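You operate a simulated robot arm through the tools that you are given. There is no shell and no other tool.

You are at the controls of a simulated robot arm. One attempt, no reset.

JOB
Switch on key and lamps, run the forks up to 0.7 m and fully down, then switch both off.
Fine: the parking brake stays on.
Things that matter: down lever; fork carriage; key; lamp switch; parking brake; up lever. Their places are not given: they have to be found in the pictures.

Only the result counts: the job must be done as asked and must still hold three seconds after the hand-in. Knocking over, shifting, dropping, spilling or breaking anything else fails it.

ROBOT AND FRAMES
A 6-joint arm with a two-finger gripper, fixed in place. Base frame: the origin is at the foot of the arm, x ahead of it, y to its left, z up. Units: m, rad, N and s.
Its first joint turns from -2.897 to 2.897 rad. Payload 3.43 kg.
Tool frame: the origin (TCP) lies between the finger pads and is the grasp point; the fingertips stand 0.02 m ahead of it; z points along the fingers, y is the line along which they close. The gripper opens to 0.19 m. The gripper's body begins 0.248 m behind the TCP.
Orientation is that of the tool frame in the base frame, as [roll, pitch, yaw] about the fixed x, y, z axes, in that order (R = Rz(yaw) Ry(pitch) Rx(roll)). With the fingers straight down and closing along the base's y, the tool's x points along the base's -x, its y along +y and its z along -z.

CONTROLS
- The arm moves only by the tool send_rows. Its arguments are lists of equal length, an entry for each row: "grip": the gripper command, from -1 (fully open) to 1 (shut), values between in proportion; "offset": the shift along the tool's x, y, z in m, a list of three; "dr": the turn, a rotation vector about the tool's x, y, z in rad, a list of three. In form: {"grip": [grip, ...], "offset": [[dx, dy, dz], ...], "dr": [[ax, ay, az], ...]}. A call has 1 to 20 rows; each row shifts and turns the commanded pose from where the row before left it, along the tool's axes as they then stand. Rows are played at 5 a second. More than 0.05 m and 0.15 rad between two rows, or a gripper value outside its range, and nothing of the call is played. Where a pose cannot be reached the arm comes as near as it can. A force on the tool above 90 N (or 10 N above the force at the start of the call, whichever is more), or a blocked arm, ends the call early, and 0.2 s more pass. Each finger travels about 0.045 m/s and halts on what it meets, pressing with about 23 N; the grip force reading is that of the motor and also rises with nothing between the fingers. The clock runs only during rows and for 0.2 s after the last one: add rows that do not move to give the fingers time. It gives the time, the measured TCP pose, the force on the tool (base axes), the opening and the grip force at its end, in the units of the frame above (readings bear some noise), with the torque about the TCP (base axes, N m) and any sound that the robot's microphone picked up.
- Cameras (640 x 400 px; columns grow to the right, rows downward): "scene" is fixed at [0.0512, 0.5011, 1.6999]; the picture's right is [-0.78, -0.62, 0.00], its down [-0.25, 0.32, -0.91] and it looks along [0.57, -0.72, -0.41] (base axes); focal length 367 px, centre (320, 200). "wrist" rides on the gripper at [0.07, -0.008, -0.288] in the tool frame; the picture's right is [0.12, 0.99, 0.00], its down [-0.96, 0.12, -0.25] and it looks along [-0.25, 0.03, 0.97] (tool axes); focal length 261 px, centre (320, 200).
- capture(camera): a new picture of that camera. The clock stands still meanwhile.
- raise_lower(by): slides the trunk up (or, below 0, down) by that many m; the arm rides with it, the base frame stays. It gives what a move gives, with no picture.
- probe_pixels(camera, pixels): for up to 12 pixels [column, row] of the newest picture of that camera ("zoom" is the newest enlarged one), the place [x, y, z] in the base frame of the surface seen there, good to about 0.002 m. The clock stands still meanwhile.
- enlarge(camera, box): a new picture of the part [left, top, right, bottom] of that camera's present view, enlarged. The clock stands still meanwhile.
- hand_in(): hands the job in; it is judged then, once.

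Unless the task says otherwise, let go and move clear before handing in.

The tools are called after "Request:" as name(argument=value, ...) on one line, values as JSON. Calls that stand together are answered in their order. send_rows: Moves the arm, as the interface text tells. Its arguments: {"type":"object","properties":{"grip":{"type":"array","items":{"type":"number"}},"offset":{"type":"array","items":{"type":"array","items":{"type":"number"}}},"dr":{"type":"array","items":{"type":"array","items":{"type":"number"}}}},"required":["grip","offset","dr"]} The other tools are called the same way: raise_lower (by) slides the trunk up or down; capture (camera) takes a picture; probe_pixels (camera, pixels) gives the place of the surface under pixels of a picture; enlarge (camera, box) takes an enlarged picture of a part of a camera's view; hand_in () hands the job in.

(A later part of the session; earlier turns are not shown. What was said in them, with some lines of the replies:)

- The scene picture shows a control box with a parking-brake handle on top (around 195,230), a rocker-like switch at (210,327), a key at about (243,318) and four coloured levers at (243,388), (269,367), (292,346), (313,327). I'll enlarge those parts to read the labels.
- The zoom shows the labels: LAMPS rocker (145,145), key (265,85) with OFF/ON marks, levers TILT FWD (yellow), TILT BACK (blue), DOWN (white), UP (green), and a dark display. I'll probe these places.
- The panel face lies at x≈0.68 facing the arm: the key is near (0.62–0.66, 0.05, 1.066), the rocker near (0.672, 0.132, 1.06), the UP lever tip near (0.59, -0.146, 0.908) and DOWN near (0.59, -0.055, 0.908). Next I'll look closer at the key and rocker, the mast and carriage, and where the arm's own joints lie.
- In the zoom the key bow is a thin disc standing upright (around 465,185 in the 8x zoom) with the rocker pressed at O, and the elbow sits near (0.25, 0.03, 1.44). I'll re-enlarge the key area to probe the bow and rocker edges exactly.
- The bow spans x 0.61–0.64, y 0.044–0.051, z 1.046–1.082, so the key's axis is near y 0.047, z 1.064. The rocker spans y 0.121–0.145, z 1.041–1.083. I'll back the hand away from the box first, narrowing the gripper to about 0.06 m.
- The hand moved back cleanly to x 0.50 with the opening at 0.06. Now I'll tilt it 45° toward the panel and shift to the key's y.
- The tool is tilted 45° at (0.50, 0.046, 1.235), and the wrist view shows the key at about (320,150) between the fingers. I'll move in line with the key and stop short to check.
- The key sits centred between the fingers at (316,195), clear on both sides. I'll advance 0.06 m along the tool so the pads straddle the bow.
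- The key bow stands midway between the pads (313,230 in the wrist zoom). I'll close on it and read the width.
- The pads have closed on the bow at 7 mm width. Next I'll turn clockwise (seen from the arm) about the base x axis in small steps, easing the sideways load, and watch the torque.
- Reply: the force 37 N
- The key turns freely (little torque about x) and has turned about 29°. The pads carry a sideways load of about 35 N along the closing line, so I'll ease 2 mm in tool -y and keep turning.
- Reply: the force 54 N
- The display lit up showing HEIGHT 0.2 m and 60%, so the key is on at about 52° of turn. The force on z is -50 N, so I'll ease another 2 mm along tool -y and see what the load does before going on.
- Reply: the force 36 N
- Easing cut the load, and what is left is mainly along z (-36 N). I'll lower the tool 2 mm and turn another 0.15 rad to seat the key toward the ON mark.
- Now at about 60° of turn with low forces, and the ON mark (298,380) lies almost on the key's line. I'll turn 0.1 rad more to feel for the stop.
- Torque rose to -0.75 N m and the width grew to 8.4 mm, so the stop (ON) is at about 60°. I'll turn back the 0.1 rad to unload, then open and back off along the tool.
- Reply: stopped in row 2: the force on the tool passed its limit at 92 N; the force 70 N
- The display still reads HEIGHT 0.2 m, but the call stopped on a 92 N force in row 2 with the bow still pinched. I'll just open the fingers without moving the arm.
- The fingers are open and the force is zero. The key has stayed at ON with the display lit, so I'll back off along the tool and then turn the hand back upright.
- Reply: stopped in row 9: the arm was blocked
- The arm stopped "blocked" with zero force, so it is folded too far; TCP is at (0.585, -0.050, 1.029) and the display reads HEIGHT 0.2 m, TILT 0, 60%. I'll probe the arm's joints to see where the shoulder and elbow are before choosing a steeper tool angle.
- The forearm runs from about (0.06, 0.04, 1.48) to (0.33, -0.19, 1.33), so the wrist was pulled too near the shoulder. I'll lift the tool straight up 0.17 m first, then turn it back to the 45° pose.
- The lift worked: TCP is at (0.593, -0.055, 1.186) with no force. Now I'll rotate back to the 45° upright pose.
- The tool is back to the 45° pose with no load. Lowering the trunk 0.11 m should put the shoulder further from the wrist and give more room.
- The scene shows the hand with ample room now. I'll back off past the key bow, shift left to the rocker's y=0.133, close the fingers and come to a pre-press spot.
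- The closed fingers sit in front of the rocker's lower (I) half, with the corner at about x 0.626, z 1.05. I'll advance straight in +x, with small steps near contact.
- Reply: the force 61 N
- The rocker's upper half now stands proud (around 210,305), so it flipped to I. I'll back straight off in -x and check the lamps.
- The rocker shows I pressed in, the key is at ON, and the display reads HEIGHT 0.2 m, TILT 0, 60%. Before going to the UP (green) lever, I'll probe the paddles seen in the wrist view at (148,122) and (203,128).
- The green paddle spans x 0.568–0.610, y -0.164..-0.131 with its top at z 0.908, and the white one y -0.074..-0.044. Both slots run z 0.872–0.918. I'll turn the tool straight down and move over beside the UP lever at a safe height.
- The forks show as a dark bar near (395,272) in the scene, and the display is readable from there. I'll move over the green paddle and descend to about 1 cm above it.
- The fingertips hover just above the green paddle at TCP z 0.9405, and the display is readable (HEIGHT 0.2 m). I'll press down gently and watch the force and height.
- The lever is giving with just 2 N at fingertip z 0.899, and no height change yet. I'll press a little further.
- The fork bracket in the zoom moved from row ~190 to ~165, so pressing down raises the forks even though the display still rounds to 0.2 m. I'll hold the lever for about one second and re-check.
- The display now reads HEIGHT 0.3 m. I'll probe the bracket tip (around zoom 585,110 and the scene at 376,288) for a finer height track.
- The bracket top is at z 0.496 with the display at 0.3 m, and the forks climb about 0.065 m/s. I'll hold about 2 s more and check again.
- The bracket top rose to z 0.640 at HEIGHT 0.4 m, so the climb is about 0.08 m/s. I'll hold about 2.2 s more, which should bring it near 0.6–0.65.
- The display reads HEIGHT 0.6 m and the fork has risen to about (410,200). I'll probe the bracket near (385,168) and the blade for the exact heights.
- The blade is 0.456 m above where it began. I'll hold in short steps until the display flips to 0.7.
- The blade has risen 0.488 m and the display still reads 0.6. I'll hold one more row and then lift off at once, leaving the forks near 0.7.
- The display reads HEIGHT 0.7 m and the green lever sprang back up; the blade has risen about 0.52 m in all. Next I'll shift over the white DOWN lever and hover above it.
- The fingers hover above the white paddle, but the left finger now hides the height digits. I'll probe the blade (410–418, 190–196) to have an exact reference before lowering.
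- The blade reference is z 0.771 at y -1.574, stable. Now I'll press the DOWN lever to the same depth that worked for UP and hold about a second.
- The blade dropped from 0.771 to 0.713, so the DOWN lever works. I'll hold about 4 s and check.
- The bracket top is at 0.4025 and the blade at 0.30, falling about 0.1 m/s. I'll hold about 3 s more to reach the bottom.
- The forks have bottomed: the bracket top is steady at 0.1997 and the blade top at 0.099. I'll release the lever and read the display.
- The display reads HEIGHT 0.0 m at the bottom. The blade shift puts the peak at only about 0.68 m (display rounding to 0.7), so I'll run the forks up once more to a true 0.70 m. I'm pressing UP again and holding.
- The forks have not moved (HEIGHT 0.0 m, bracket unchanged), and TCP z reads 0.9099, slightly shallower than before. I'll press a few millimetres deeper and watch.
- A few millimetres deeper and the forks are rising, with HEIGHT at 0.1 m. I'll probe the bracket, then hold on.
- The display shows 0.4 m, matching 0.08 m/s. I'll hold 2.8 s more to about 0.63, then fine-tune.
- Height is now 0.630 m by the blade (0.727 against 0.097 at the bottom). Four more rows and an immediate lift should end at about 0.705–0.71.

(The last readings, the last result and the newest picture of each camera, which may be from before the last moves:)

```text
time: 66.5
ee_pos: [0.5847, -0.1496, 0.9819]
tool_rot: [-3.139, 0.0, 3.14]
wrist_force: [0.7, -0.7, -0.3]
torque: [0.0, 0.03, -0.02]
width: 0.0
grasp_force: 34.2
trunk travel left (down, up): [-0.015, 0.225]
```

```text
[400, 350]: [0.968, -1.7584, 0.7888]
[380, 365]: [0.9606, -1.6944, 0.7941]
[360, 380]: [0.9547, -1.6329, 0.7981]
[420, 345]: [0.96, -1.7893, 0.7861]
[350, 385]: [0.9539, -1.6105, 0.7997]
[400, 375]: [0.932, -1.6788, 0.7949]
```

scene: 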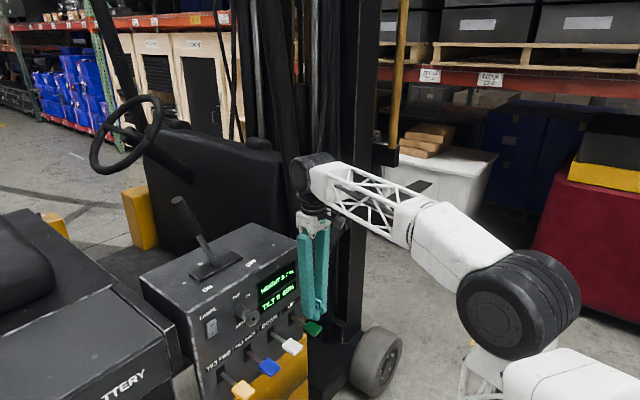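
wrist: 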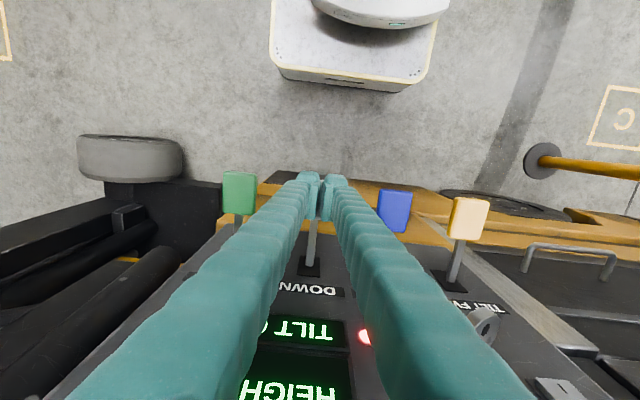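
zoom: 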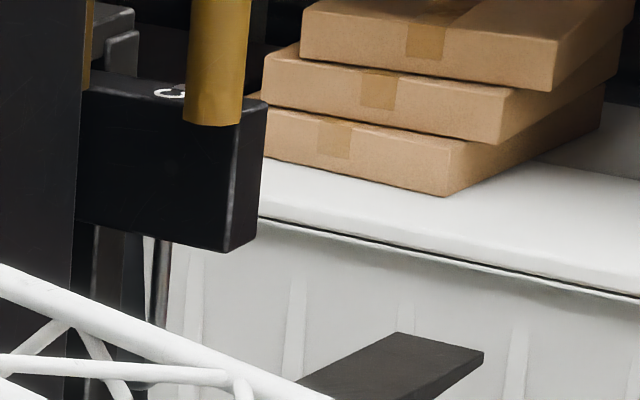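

The blade now stands 0.080 m above the 0.630 reading, so height is 0.710 m with the display at 0.7. Now I'll go to the DOWN lever, press a bit deeper than before, and hold.

Request:
send_rows(grip=[1, 1, 1, 1, 1, 1, 1, 1, 1, 1, 1, 1, 1, 1, 1, 1, 1, 1, 1, 1], offset=[[0, 0.031, 0], [0, 0.031, 0], [0, 0.031, 0], [0, 0, 0.03], [0, 0, 0.012], [0, 0, 0.01], [0, 0, 0.006], [0, 0, 0.006], [0, 0, 0.006], [0, 0, 0.007], [0, 0, 0], [0, 0, 0], [0, 0, 0], [0, 0, 0], [0, 0, 0], [0, 0, 0], [0, 0, 0], [0, 0, 0], [0, 0, 0], [0, 0, 0]], dr=[[0, 0, 0], [0, 0, 0], [0, 0, 0], [0, 0, 0], [0, 0, 0], [0, 0, 0], [0, 0, 0], [0, 0, 0], [0, 0, 0], [0, 0, 0], [0, 0, 0], [0, 0, 0], [0, 0, 0], [0, 0, 0], [0, 0, 0], [0, 0, 0], [0, 0, 0], [0, 0, 0], [0, 0, 0], [0, 0, 0]])

Request:
capture(camera="scene")

Request:
enlarge(camera="scene", box=[240, 240, 400, 340])

```text
time: 70.7
ee_pos: [0.5863, -0.0572, 0.9066]
tool_rot: [-3.139, -0.001, 3.14]
wrist_force: [-1.3, 1.0, 3.6]
torque: [0.01, -0.05, 0.02]
width: 0.006
grasp_force: 33.9
trunk travel left (down, up): [-0.015, 0.225]
```

```text
taken
```

scene: 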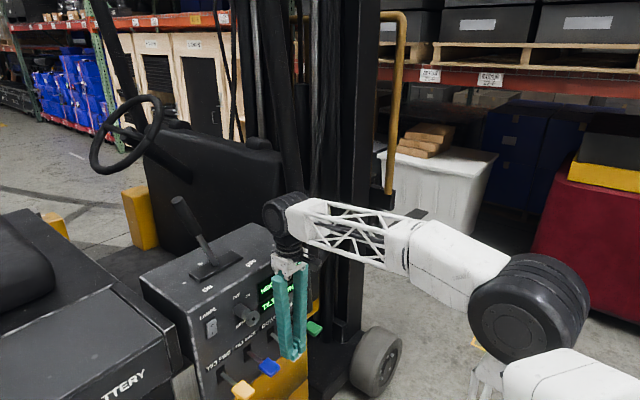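

```text
4.00 times, centred on (320, 290) of scene
```

zoom: 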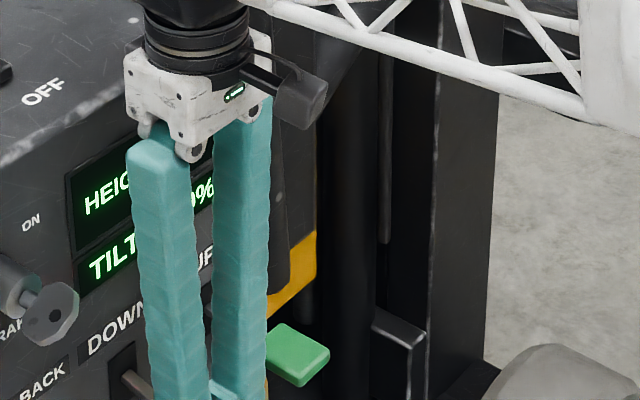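

The mast bar has dropped (its top now at row ~12), so the forks are coming down. I'll hold on to the bottom.

Request:
send_rows(grip=[1, 1, 1, 1, 1, 1, 1, 1, 1, 1, 1, 1, 1, 1, 1, 1, 1, 1, 1, 1], offset=[[0, 0, 0], [0, 0, 0], [0, 0, 0], [0, 0, 0], [0, 0, 0], [0, 0, 0], [0, 0, 0], [0, 0, 0], [0, 0, 0], [0, 0, 0], [0, 0, 0], [0, 0, 0], [0, 0, 0], [0, 0, 0], [0, 0, 0], [0, 0, 0], [0, 0, 0], [0, 0, 0], [0, 0, 0], [0, 0, 0]], dr=[[0, 0, 0], [0, 0, 0], [0, 0, 0], [0, 0, 0], [0, 0, 0], [0, 0, 0], [0, 0, 0], [0, 0, 0], [0, 0, 0], [0, 0, 0], [0, 0, 0], [0, 0, 0], [0, 0, 0], [0, 0, 0], [0, 0, 0], [0, 0, 0], [0, 0, 0], [0, 0, 0], [0, 0, 0], [0, 0, 0]])

Request:
send_rows(grip=[1, 1, 1, 1, 1, 1, 1, 1, 1, 1, 1, 1, 1, 1, 1, 1, 1, 1, 1, 1], offset=[[0, 0, 0], [0, 0, 0], [0, 0, 0], [0, 0, 0], [0, 0, 0], [0, 0, 0], [0, 0, 0], [0, 0, 0], [0, 0, 0], [0, 0, 0], [0, 0, 0], [0, 0, 0], [0, 0, 0], [0, 0, 0], [0, 0, 0], [0, 0, 0], [0, 0, 0], [0, 0, 0], [0, 0, 0], [0, 0, 0]], dr=[[0, 0, 0], [0, 0, 0], [0, 0, 0], [0, 0, 0], [0, 0, 0], [0, 0, 0], [0, 0, 0], [0, 0, 0], [0, 0, 0], [0, 0, 0], [0, 0, 0], [0, 0, 0], [0, 0, 0], [0, 0, 0], [0, 0, 0], [0, 0, 0], [0, 0, 0], [0, 0, 0], [0, 0, 0], [0, 0, 0]])

Request:
enlarge(camera="scene", box=[260, 250, 420, 350])

Request:
probe_pixels(camera="zoom", pixels=[[460, 290], [475, 298], [445, 282], [540, 170], [565, 150], [500, 110]])

```text
time: 74.9
ee_pos: [0.5862, -0.0565, 0.906]
tool_rot: [-3.141, 0.0, 3.139]
wrist_force: [-1.3, -0.1, 3.5]
torque: [0.02, -0.05, -0.04]
width: 0.006
grasp_force: 34.4
trunk travel left (down, up): [-0.015, 0.225]
```

```text
time: 79.1
ee_pos: [0.5863, -0.0568, 0.9064]
tool_rot: [-3.14, 0.0, 3.139]
wrist_force: [-0.3, -0.1, 2.9]
torque: [-0.02, 0.0, 0.01]
width: 0.0058
grasp_force: 34.7
trunk travel left (down, up): [-0.015, 0.225]
```

```text
4.00 times, centred on (340, 300) of scene
```

zoom: 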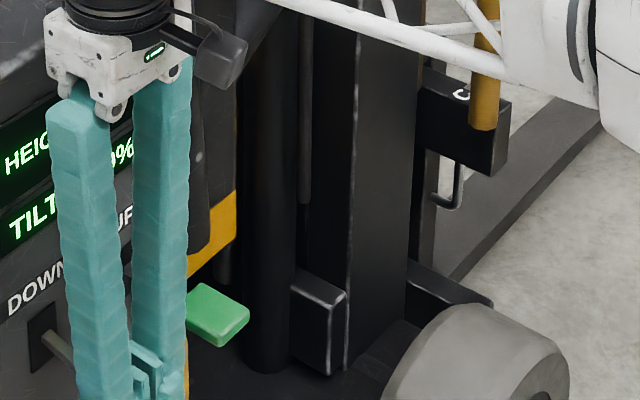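

```text
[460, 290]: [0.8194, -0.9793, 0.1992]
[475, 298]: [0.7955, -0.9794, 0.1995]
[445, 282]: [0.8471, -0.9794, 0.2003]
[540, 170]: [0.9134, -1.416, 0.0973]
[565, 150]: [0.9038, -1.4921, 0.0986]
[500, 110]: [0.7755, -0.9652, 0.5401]
```

The bracket is back at 0.1993, so the forks are fully down. I'll release, read the display, and back away from the levers.

Request:
send_rows(grip=[1, 1, 1, 1, 1, 1, 1, 1], offset=[[0, 0, -0.035], [0, 0, -0.04], [0.03, 0, -0.02], [0.03, 0, -0.035], [0, 0, -0.037], [0, 0, 0], [0, 0, 0], [0, 0, 0]], dr=[[0, 0, 0], [0, 0, 0], [0, 0, 0], [0, 0, 0], [0, 0, 0], [0, 0, 0], [0, 0, 0], [0, 0, 0]])

Request:
capture(camera="scene")

Request:
enlarge(camera="scene", box=[190, 260, 350, 360])

```text
time: 80.9
ee_pos: [0.5263, -0.058, 1.0745]
tool_rot: [-3.14, 0.0, 3.138]
wrist_force: [0.7, -0.1, 0.3]
torque: [0.02, 0.01, -0.05]
width: 0.0001
grasp_force: 34.4
trunk travel left (down, up): [-0.015, 0.225]
```

```text
taken
```

scene: 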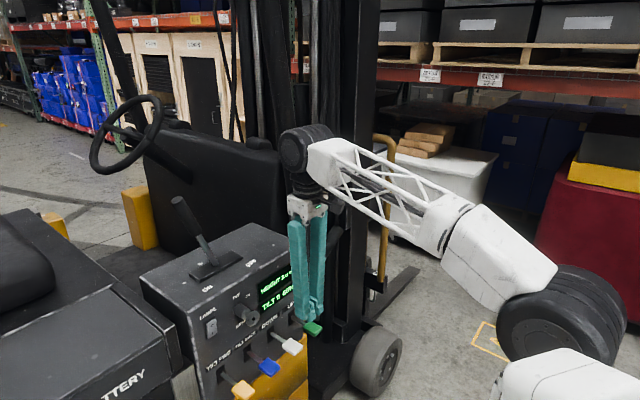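

```text
4.00 times, centred on (270, 310) of scene
```

zoom: 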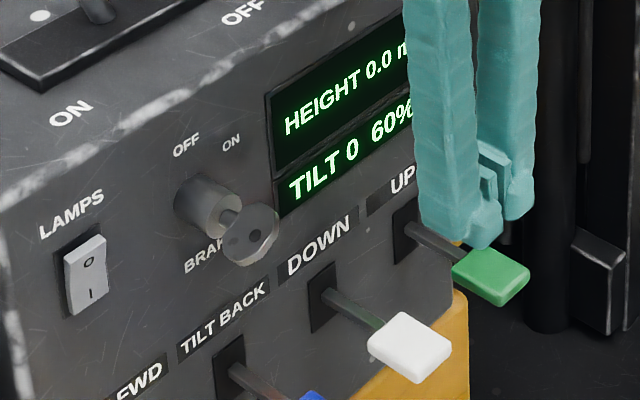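

Display reads HEIGHT 0.0 m with TILT 0, and the rocker is still at I. Now I'll tilt to 45° and shift to the rocker's y for switching the lamps off.

Request:
send_rows(grip=[1, 1, 1, 1, 1, 1, 1], offset=[[0, 0.0318, 0], [0, 0.0318, 0], [0, 0.0318, 0], [0, 0.0318, 0], [0, 0.0318, 0], [0, 0.0318, 0], [0, 0, 0]], dr=[[0, -0.131, 0], [0, -0.131, 0], [0, -0.131, 0], [0, -0.131, 0], [0, -0.131, 0], [0, -0.131, 0], [0, 0, 0]])

Request:
enlarge(camera="scene", box=[195, 295, 275, 345])

Request:
probe_pixels(camera="zoom", pixels=[[90, 240], [130, 235], [155, 200], [140, 300], [125, 340], [180, 290]])

```text
time: 82.5
ee_pos: [0.5274, 0.1359, 1.0725]
tool_rot: [-3.139, 0.79, 3.14]
wrist_force: [0.0, 0.5, 0.4]
torque: [-0.04, -0.05, -0.04]
width: 0.0
grasp_force: 34.2
trunk travel left (down, up): [-0.015, 0.225]
```

```text
8.00 times, centred on (235, 320) of scene
```

zoom: 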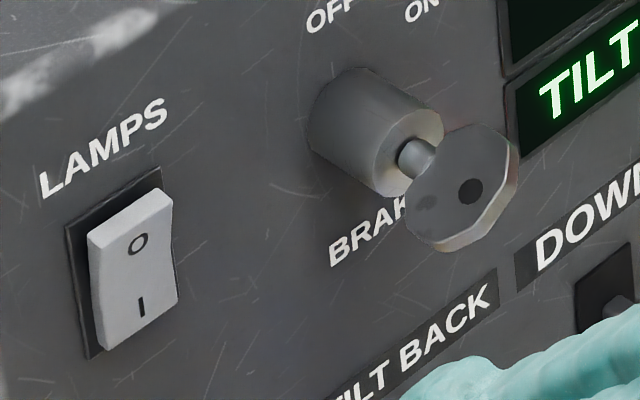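

```text
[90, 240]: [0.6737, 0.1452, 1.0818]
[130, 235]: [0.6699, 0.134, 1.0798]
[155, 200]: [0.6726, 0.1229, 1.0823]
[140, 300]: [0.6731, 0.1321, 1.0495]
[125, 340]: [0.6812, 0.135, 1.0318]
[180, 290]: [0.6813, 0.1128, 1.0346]
```

The rocker's upper half stands out at x 0.670, z 1.08. I'll raise 3 mm and press the O half with a straight +x push.

Request:
send_rows(grip=[1, 1, 1, 1, 1, 1, 1, 1, 1], offset=[[-0.0021, -0.003, -0.0021], [-0.0212, 0, 0.0212], [-0.0212, 0, 0.0212], [-0.0212, 0, 0.0212], [-0.0085, 0, 0.0085], [-0.0028, 0, 0.0028], [-0.0028, 0, 0.0028], [-0.0028, 0, 0.0028], [-0.0028, 0, 0.0028]], dr=[[0, 0, 0], [0, 0, 0], [0, 0, 0], [0, 0, 0], [0, 0, 0], [0, 0, 0], [0, 0, 0], [0, 0, 0], [0, 0, 0]])

Request:
enlarge(camera="scene", box=[180, 280, 276, 340])

```text
time: 84.5
ee_pos: [0.6447, 0.1318, 1.0754]
tool_rot: [-3.14, 0.787, 3.142]
wrist_force: [-0.3, 0.2, 0.0]
torque: [0.05, 0.0, -0.03]
width: 0.0
grasp_force: 34.3
trunk travel left (down, up): [-0.015, 0.225]
```

```text
6.67 times, centred on (228, 310) of scene
```

zoom: 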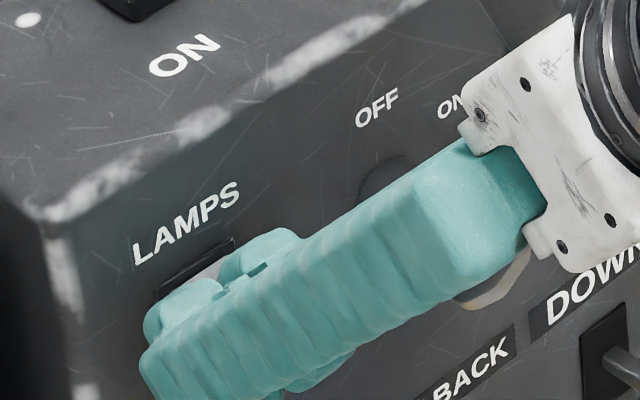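

No contact force yet. I'll go on in 3 mm steps.

Request:
send_rows(grip=[1, 1, 1], offset=[[-0.0021, 0, 0.0021], [-0.0021, 0, 0.0021], [0, 0, 0]], dr=[[0, 0, 0], [0, 0, 0], [0, 0, 0]])

Request:
enlarge(camera="scene", box=[180, 280, 276, 340])

```text
time: 85.3
ee_pos: [0.6472, 0.1309, 1.0761]
tool_rot: [-3.139, 0.785, 3.139]
wrist_force: [-40.7, 0.0, -8.4]
torque: [0.0, 0.18, 0.06]
width: 0.0066
grasp_force: 34.4
trunk travel left (down, up): [-0.015, 0.225]
```

```text
6.67 times, centred on (228, 310) of scene
```

zoom: 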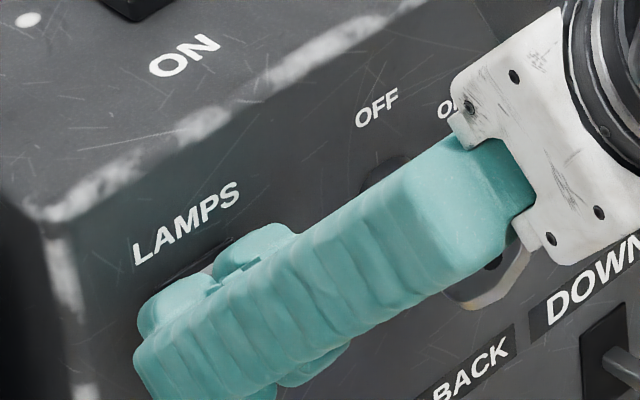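

A force of 41 N shows firm contact on the O half. I'll back off straight and inspect the rocker.

Request:
send_rows(grip=[1, 1, 1, 1, 1, 1], offset=[[0.007, 0, -0.007], [0.02, 0, -0.02], [0.03, 0, -0.03], [0.03, 0, -0.03], [0, 0, 0], [0, 0, 0]], dr=[[0, 0, 0], [0, 0, 0], [0, 0, 0], [0, 0, 0], [0, 0, 0], [0, 0, 0]])

Request:
enlarge(camera="scene", box=[195, 295, 275, 345])

Request:
probe_pixels(camera="zoom", pixels=[[90, 240], [130, 235], [155, 200], [140, 300], [125, 340], [180, 290]])

Request:
capture(camera="wrist")

```text
time: 86.7
ee_pos: [0.528, 0.133, 1.076]
tool_rot: [-3.139, 0.787, 3.14]
wrist_force: [0.0, -0.6, -0.7]
torque: [0.0, 0.01, 0.01]
width: 0.0
grasp_force: 34.1
trunk travel left (down, up): [-0.015, 0.225]
```

```text
8.00 times, centred on (235, 320) of scene
```

zoom: 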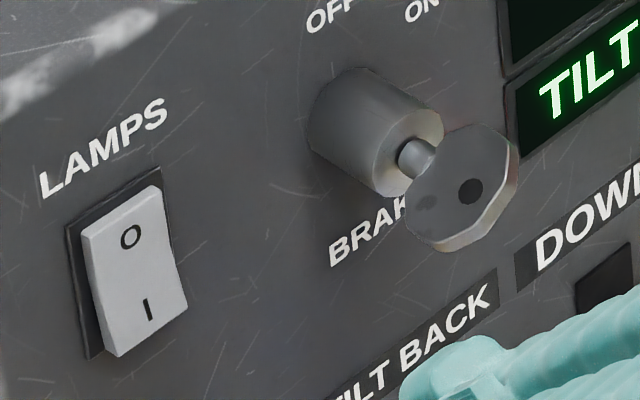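

```text
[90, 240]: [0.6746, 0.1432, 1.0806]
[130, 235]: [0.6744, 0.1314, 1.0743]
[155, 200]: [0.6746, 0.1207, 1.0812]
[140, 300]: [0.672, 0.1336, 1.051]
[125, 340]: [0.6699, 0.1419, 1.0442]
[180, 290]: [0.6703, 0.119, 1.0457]
```

```text
taken
```

wrist: 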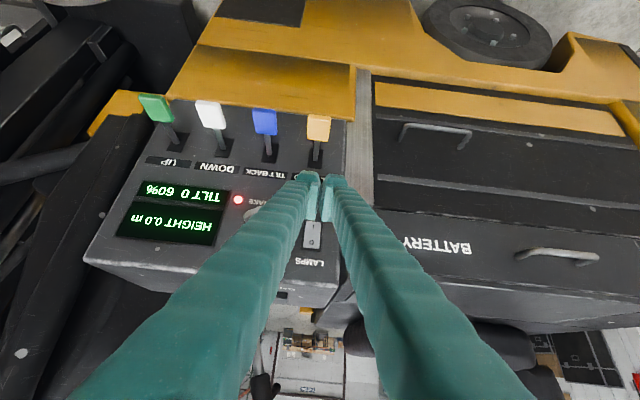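

The rocker is back at O (upper half in at x 0.6745, lower half out at 0.670), so the lamps are off. Now the key: I'll probe its turned bow while moving the hand to a safe place and opening the fingers, using a steeper tilt to avoid the fold limit.

Request:
probe_pixels(camera="zoom", pixels=[[455, 160], [490, 150], [500, 190], [470, 190], [430, 210], [450, 225], [480, 235], [415, 155], [510, 175], [410, 205], [485, 130], [445, 245]])

Request:
send_rows(grip=[0.8, 0.6, 0.37, 0.37, 0.37, 0.37, 0.37, 0.37, 0.37], offset=[[-0.0093, -0.0326, -0.0116], [-0.0093, -0.0326, -0.0116], [-0.0093, -0.0326, -0.0116], [-0.0093, -0.0326, -0.0116], [-0.0093, -0.0326, -0.0116], [0, 0, 0], [0, 0, 0], [0, 0, 0], [0, 0, 0]], dr=[[0, 0, 0], [0, 0, 0], [0, 0, 0], [0, 0, 0], [0, 0, 0], [0, 0.1285, 0], [0, 0.1285, 0], [0, 0.1285, 0], [0, 0, 0]])

```text
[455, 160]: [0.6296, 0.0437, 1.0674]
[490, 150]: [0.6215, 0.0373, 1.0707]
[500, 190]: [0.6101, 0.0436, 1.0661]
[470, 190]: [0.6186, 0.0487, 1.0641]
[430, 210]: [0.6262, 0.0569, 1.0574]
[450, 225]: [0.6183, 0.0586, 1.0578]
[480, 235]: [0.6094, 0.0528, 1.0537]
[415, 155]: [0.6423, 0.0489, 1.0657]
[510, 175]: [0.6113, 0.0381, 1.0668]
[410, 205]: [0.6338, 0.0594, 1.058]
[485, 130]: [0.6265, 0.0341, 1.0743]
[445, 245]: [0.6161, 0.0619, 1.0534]
```

```text
time: 88.7
ee_pos: [0.519, -0.0303, 1.1496]
tool_rot: [-3.141, 0.4, 3.138]
wrist_force: [0.3, 0.1, 1.3]
torque: [-0.02, 0.01, 0.0]
width: 0.0598
grasp_force: 0.2
trunk travel left (down, up): [-0.015, 0.225]
```

The bow's face slopes about 59° from upright, with its axis near y 0.0455, z 1.062. The hand is at (0.519, -0.030, 1.150) with a steeper tilt. Next I'll roll it 60° about x to match the bow.

Request:
send_rows(grip=[0.37, 0.37, 0.37, 0.37, 0.37, 0.37, 0.37, 0.37, 0.37], offset=[[0, 0, 0], [0, 0, 0], [0, 0, 0], [0, 0, 0], [0, 0, 0], [0, 0, 0], [0, 0, 0], [0, 0, 0], [0, 0, 0]], dr=[[-0.1197, 0, 0.0506], [-0.1197, 0, 0.0506], [-0.1197, 0, 0.0506], [-0.1197, 0, 0.0506], [-0.1197, 0, 0.0506], [-0.1197, 0, 0.0506], [-0.1197, 0, 0.0506], [-0.1197, 0, 0.0506], [0, 0, 0]])

Request:
capture(camera="scene")

Request:
capture(camera="wrist")

```text
time: 90.7
ee_pos: [0.519, -0.0308, 1.1513]
tool_rot: [2.066, 0.2, 2.788]
wrist_force: [-0.9, 0.2, 0.4]
torque: [-0.03, 0.0, -0.02]
width: 0.0598
grasp_force: 0.0
trunk travel left (down, up): [-0.015, 0.225]
```

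```text
taken
```

scene: 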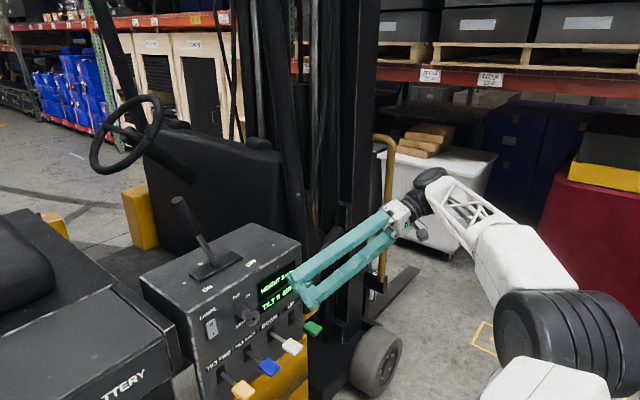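

```text
taken
```

wrist: 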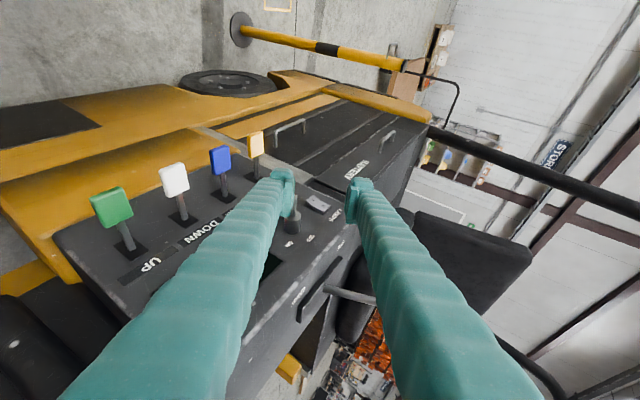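

The orientation matches (tool z ≈ [0.39, 0.79, -0.47]) with no blocking. I'll line up with the key and approach to about 4 cm short.

Request:
send_rows(grip=[0.37, 0.37, 0.37, 0.37, 0.37, 0.37], offset=[[-0.0229, -0.0187, 0], [-0.0229, -0.0186, 0], [0, 0, 0.033], [0, 0, 0.033], [0, 0, 0.033], [0, 0, 0]], dr=[[0, 0, 0], [0, 0, 0], [0, 0, 0], [0, 0, 0], [0, 0, 0], [0, 0, 0]])

Request:
enlarge(camera="wrist", box=[220, 130, 420, 255])

Request:
enlarge(camera="scene", box=[195, 280, 291, 340])

```text
time: 92.1
ee_pos: [0.5992, 0.0111, 1.0804]
tool_rot: [2.066, 0.201, 2.789]
wrist_force: [0.4, 0.4, 0.3]
torque: [0.0, 0.0, 0.0]
width: 0.0597
grasp_force: 0.0
trunk travel left (down, up): [-0.015, 0.225]
```

```text
3.20 times, centred on (320, 192) of wrist
```

zoom: 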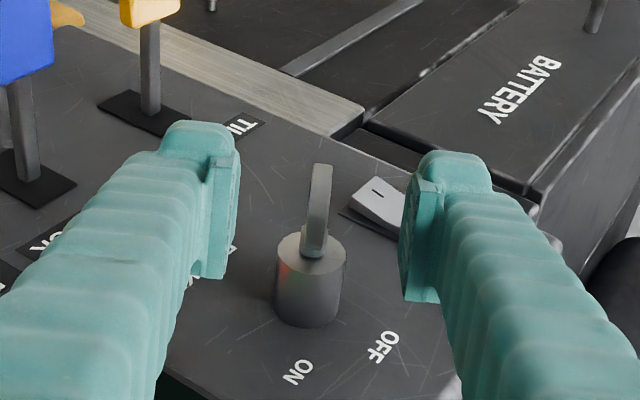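

```text
6.67 times, centred on (243, 310) of scene
```

zoom: 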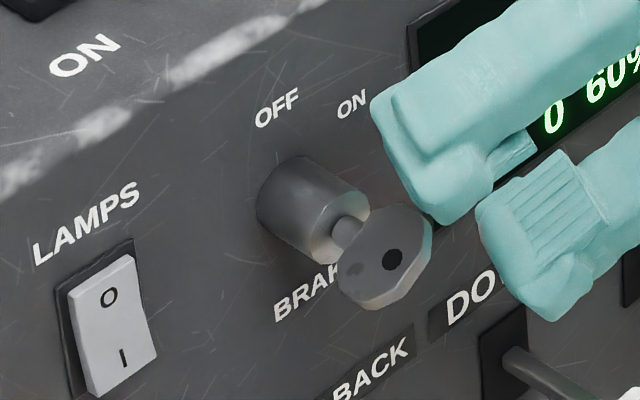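

The bow sits centred between the fingers at (318,210) in the wrist zoom, aligned with the pads. I'll advance the last 4.2 cm.

Request:
send_rows(grip=[0.37, 0.37, 0.37, 0.37], offset=[[0, 0.001, 0.015], [0, 0, 0.015], [0, 0, 0.012], [0, 0, 0]], dr=[[0, 0, 0], [0, 0, 0], [0, 0, 0], [0, 0, 0]])

Request:
enlarge(camera="wrist", box=[220, 130, 420, 255])

Request:
enlarge(camera="scene", box=[195, 280, 291, 340])

```text
time: 93.1
ee_pos: [0.6148, 0.0473, 1.0624]
tool_rot: [2.066, 0.202, 2.789]
wrist_force: [-0.2, 0.8, 0.0]
torque: [0.0, 0.03, 0.03]
width: 0.0598
grasp_force: 0.1
trunk travel left (down, up): [-0.015, 0.225]
```

```text
3.20 times, centred on (320, 192) of wrist
```

zoom: 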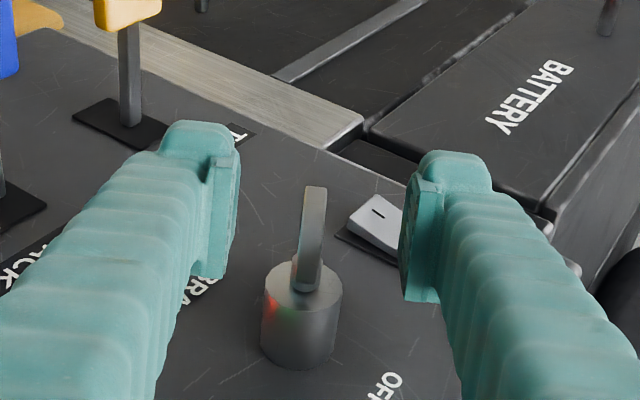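

```text
6.67 times, centred on (243, 310) of scene
```

zoom: 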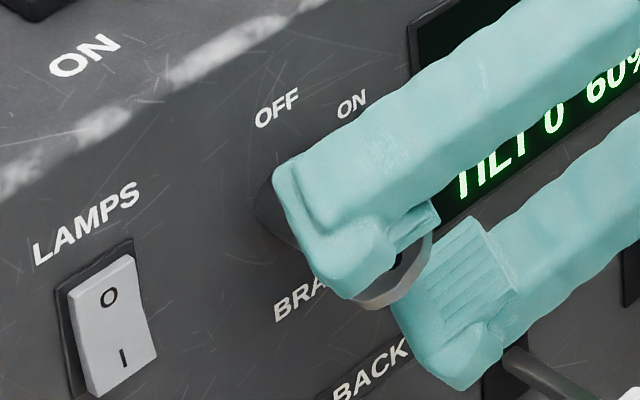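

The bow sits slightly left of the middle (313 against 318), so I'll shift 2 mm along tool -y and close on it.

Request:
send_rows(grip=[0.37, 0.7, 1, 1, 1, 1, 1], offset=[[0, -0.002, 0], [0, 0, 0], [0, 0, 0], [0, 0, 0], [0, 0, 0], [0, 0, 0], [0, 0, 0]], dr=[[0, 0, 0], [0, 0, 0], [0, 0, 0], [0, 0, 0], [0, 0, 0], [0, 0, 0], [0, 0, 0]])

Request:
enlarge(camera="wrist", box=[220, 130, 420, 255])

```text
time: 94.7
ee_pos: [0.6154, 0.0445, 1.0607]
tool_rot: [2.067, 0.201, 2.789]
wrist_force: [-1.2, 0.7, -2.3]
torque: [0.01, 0.08, -0.11]
width: 0.0073
grasp_force: 40.2
trunk travel left (down, up): [-0.015, 0.225]
```

```text
3.20 times, centred on (320, 192) of wrist
```

zoom: 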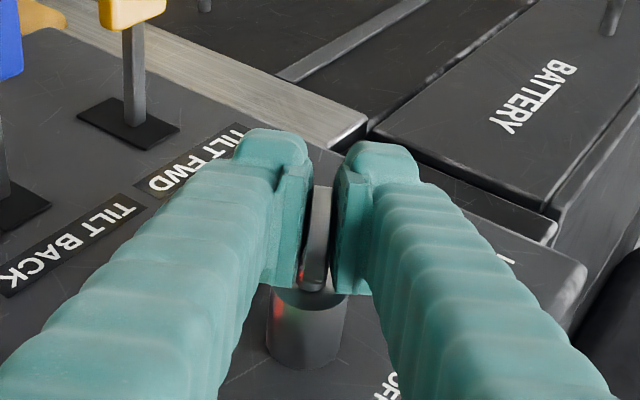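

The grip is centred with hardly any side force at 7.3 mm width. I'll turn back toward OFF, half the way first.

Request:
send_rows(grip=[1, 1, 1, 1, 1, 1], offset=[[0, 0, 0], [0, 0, 0], [0, 0, 0], [0, 0, 0], [0, 0, 0], [0, 0, 0]], dr=[[0.0921, 0, -0.0389], [0.0921, 0, -0.0389], [0.0921, 0, -0.0389], [0.0921, 0, -0.0389], [0.0921, 0, -0.0389], [0, 0, 0]])

```text
time: 96.1
ee_pos: [0.6167, 0.0459, 1.0584]
tool_rot: [2.566, 0.338, 2.926]
wrist_force: [-28.6, 1.3, 24.3]
torque: [-0.01, 0.25, 0.55]
width: 0.0071
grasp_force: 40.7
trunk travel left (down, up): [-0.015, 0.225]
```

The key turned 0.5 rad, with forces of -29 N in x and +24 N in z from a small offset. I'll ease 1 mm back and 2 mm up, and continue turning.

Request:
send_rows(grip=[1, 1, 1, 1, 1], offset=[[0.0003, 0.001, -0.002], [0, 0, 0], [0, 0, 0], [0, 0, 0], [0, 0, 0]], dr=[[0, 0, 0], [0.0921, 0, -0.0389], [0.0921, 0, -0.0389], [0.0921, 0, -0.0389], [0, 0, 0]])

Request:
enlarge(camera="scene", box=[180, 260, 340, 360])

```text
time: 97.3
ee_pos: [0.6159, 0.0441, 1.0626]
tool_rot: [2.886, 0.391, 3.039]
wrist_force: [-5.8, -16.5, -16.3]
torque: [-0.07, -0.91, -0.46]
width: 0.0073
grasp_force: 40.9
trunk travel left (down, up): [-0.015, 0.225]
```

```text
4.00 times, centred on (260, 310) of scene
```

zoom: 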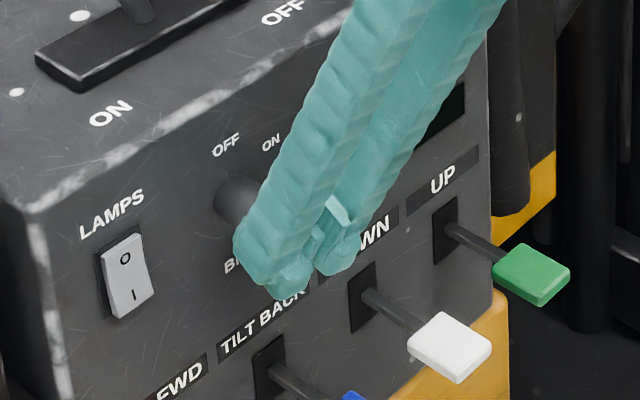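

The visible part of the display has gone dark and about 0.23 rad remains to upright. I'll ease a little and finish the turn.

Request:
send_rows(grip=[1, 1, 1, 1, 1], offset=[[0.0003, -0.0012, 0.0007], [0, 0, 0], [0, 0, 0], [0, 0, 0], [0, 0, 0]], dr=[[0, 0, 0], [0.0737, 0, -0.0311], [0.0737, 0, -0.0311], [0.0692, 0, -0.0292], [0, 0, 0]])

Request:
enlarge(camera="scene", box=[180, 260, 340, 360])

Request:
enlarge(camera="wrist", box=[120, 110, 520, 360])

```text
time: 98.5
ee_pos: [0.6148, 0.0443, 1.0616]
tool_rot: [3.138, 0.403, 3.138]
wrist_force: [2.0, 6.6, 12.5]
torque: [0.02, -0.2, 0.01]
width: 0.007
grasp_force: 41.5
trunk travel left (down, up): [-0.015, 0.225]
```

```text
4.00 times, centred on (260, 310) of scene
```

zoom: 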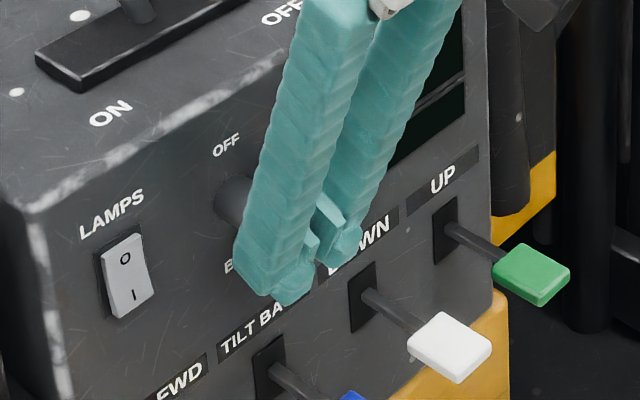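

```text
1.60 times, centred on (320, 235) of wrist
```

zoom: 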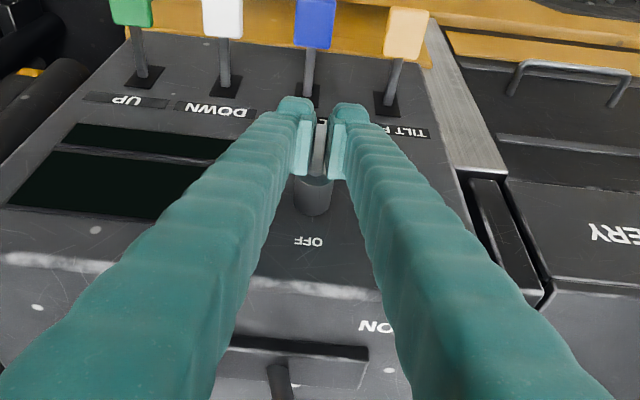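

The key is upright at OFF and both displays are dark. I'll open the fingers without moving, then back off along the tool.

Request:
send_rows(grip=[0.8, 0.6, 0.4, 0.37, 0.37, 0.37], offset=[[0, 0, 0], [0, 0, 0], [0, 0, 0], [0, 0, 0], [0, 0, 0], [0, 0, 0]], dr=[[0, 0, 0], [0, 0, 0], [0, 0, 0], [0, 0, 0], [0, 0, 0], [0, 0, 0]])

Request:
enlarge(camera="wrist", box=[220, 130, 420, 255])

```text
time: 99.9
ee_pos: [0.6151, 0.0441, 1.0606]
tool_rot: [3.137, 0.401, 3.137]
wrist_force: [-0.1, 0.1, 0.8]
torque: [0.02, 0.01, -0.01]
width: 0.0597
grasp_force: 0.0
trunk travel left (down, up): [-0.015, 0.225]
```

```text
3.20 times, centred on (320, 192) of wrist
```

zoom: 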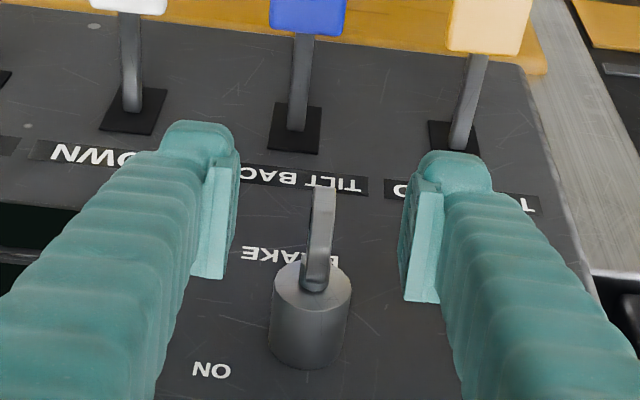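

The fingers are clear of the bow on both sides. I'll retreat up and back, then check the whole scene.

Request:
send_rows(grip=[0.37, 0.37, 0.37, 0.37, 0.37, 0.37, 0.37, 0.37], offset=[[0, 0, -0.02], [0, 0, -0.03], [0, 0, -0.03], [0, 0, -0.03], [0.02, 0, -0.03], [0.03, 0, -0.01], [0.03, 0, -0.01], [0, 0, 0]], dr=[[0, 0, 0], [0, 0, 0], [0, 0, 0], [0, 0, 0], [0, 0, 0], [0, 0, 0], [0, 0, 0], [0, 0, 0]])

Request:
capture(camera="scene")

Request:
enlarge(camera="scene", box=[140, 220, 340, 345])

Request:
enlarge(camera="scene", box=[195, 295, 275, 345])

Request:
capture(camera="wrist")

```text
time: 101.7
ee_pos: [0.4779, 0.0466, 1.176]
tool_rot: [3.137, 0.403, 3.136]
wrist_force: [0.2, 0.3, 0.7]
torque: [0.02, 0.03, 0.0]
width: 0.0599
grasp_force: 0.0
trunk travel left (down, up): [-0.015, 0.225]
```

```text
taken
```

scene: 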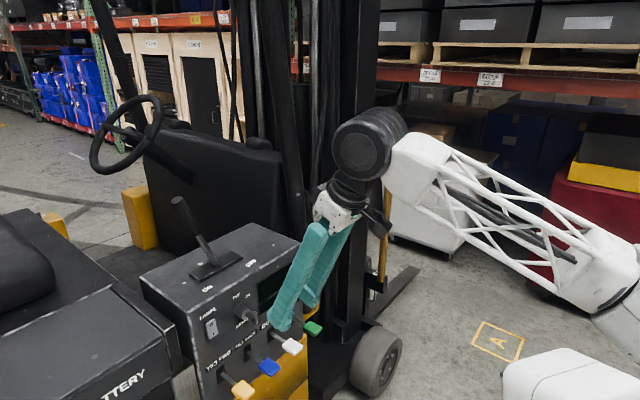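

```text
3.20 times, centred on (240, 282) of scene
```

zoom: 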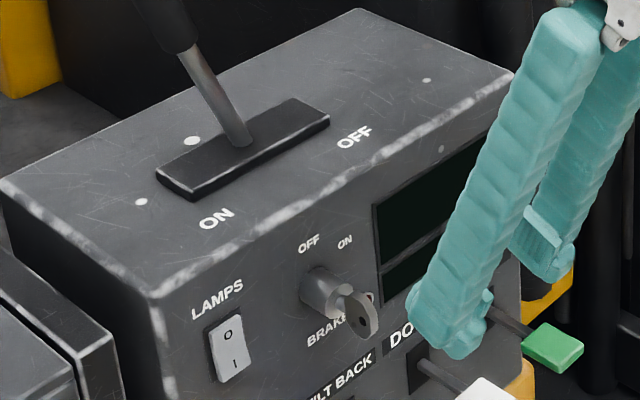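

```text
8.00 times, centred on (235, 320) of scene
```

zoom: 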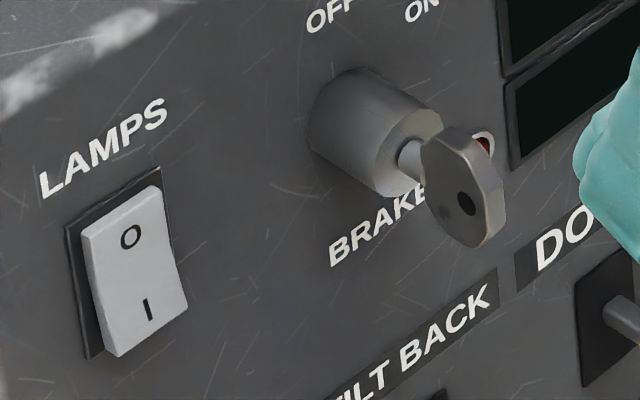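

```text
taken
```

wrist: 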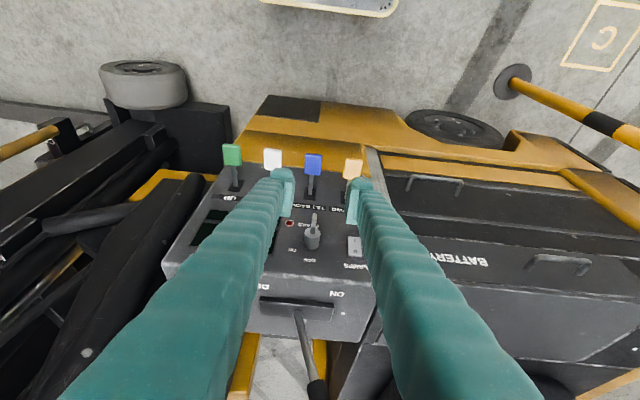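

Both the key and the rocker look exactly as at the start (OFF, O), the display is dark, and the brake handle leans toward ON. I'll verify the fork height and the brake handle once more before handing in.

Request:
probe_pixels(camera="scene", pixels=[[180, 200], [212, 265], [405, 278], [395, 295], [380, 284], [313, 327], [292, 346], [269, 367], [243, 388]])

Request:
enlarge(camera="scene", box=[260, 250, 420, 350])

Request:
probe_pixels(camera="zoom", pixels=[[460, 290], [475, 298], [540, 170], [565, 150], [500, 110]])

```text
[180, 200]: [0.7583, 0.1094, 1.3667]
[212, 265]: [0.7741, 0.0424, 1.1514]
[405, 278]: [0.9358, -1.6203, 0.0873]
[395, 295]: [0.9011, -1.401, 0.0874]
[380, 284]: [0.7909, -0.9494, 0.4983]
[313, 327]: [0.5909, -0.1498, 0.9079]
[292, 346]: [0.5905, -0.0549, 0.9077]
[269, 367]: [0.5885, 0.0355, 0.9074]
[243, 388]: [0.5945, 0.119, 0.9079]
```

```text
4.00 times, centred on (340, 300) of scene
```

zoom: 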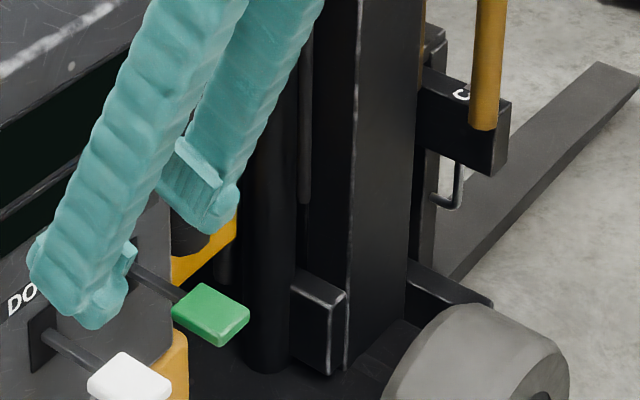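

```text
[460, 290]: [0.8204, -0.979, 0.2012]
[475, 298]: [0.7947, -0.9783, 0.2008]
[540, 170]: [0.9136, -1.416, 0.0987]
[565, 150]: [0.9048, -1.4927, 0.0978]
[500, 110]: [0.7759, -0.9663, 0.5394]
```

The forks are fully down (bracket top at 0.200, blade at 0.098). The brake handle is exactly where it began (0.758, 0.109, 1.367), all four levers are at rest, the key is at OFF, the lamps are at O, and the hand is clear. I'm handing in.

Request:
hand_in()

```text
The job is handed in.
```

The job is done and handed in. The hand-in was accepted, but I got no verdict back.

- **Key and lamps on:** I turned the key about 60° to ON, which lit the display, and pressed the lamp switch to I. I went by the switch position and never saw the lamps themselves.
- **Forks:** I ran them up and down twice. The first run showed 0.7 m on the display but measured only about 0.68 m, so I ran them up again to about 0.71 m. After each run I lowered them until the display read 0.0 m.
- **Key and lamps off:** The lamp switch is back at O and the key is back at OFF, with the display dark.
- **Parking brake:** It stayed on, with its handle within about 1 mm of where it started. The tilt levers were not touched, and all four levers are at rest.

The key's first turn briefly put 92 N on the tool, just over the 90 N limit, and that move was cut short. The key turned normally afterwards and I saw no damage. I also lowered the trunk 0.11 m to give the arm room, and left it there.
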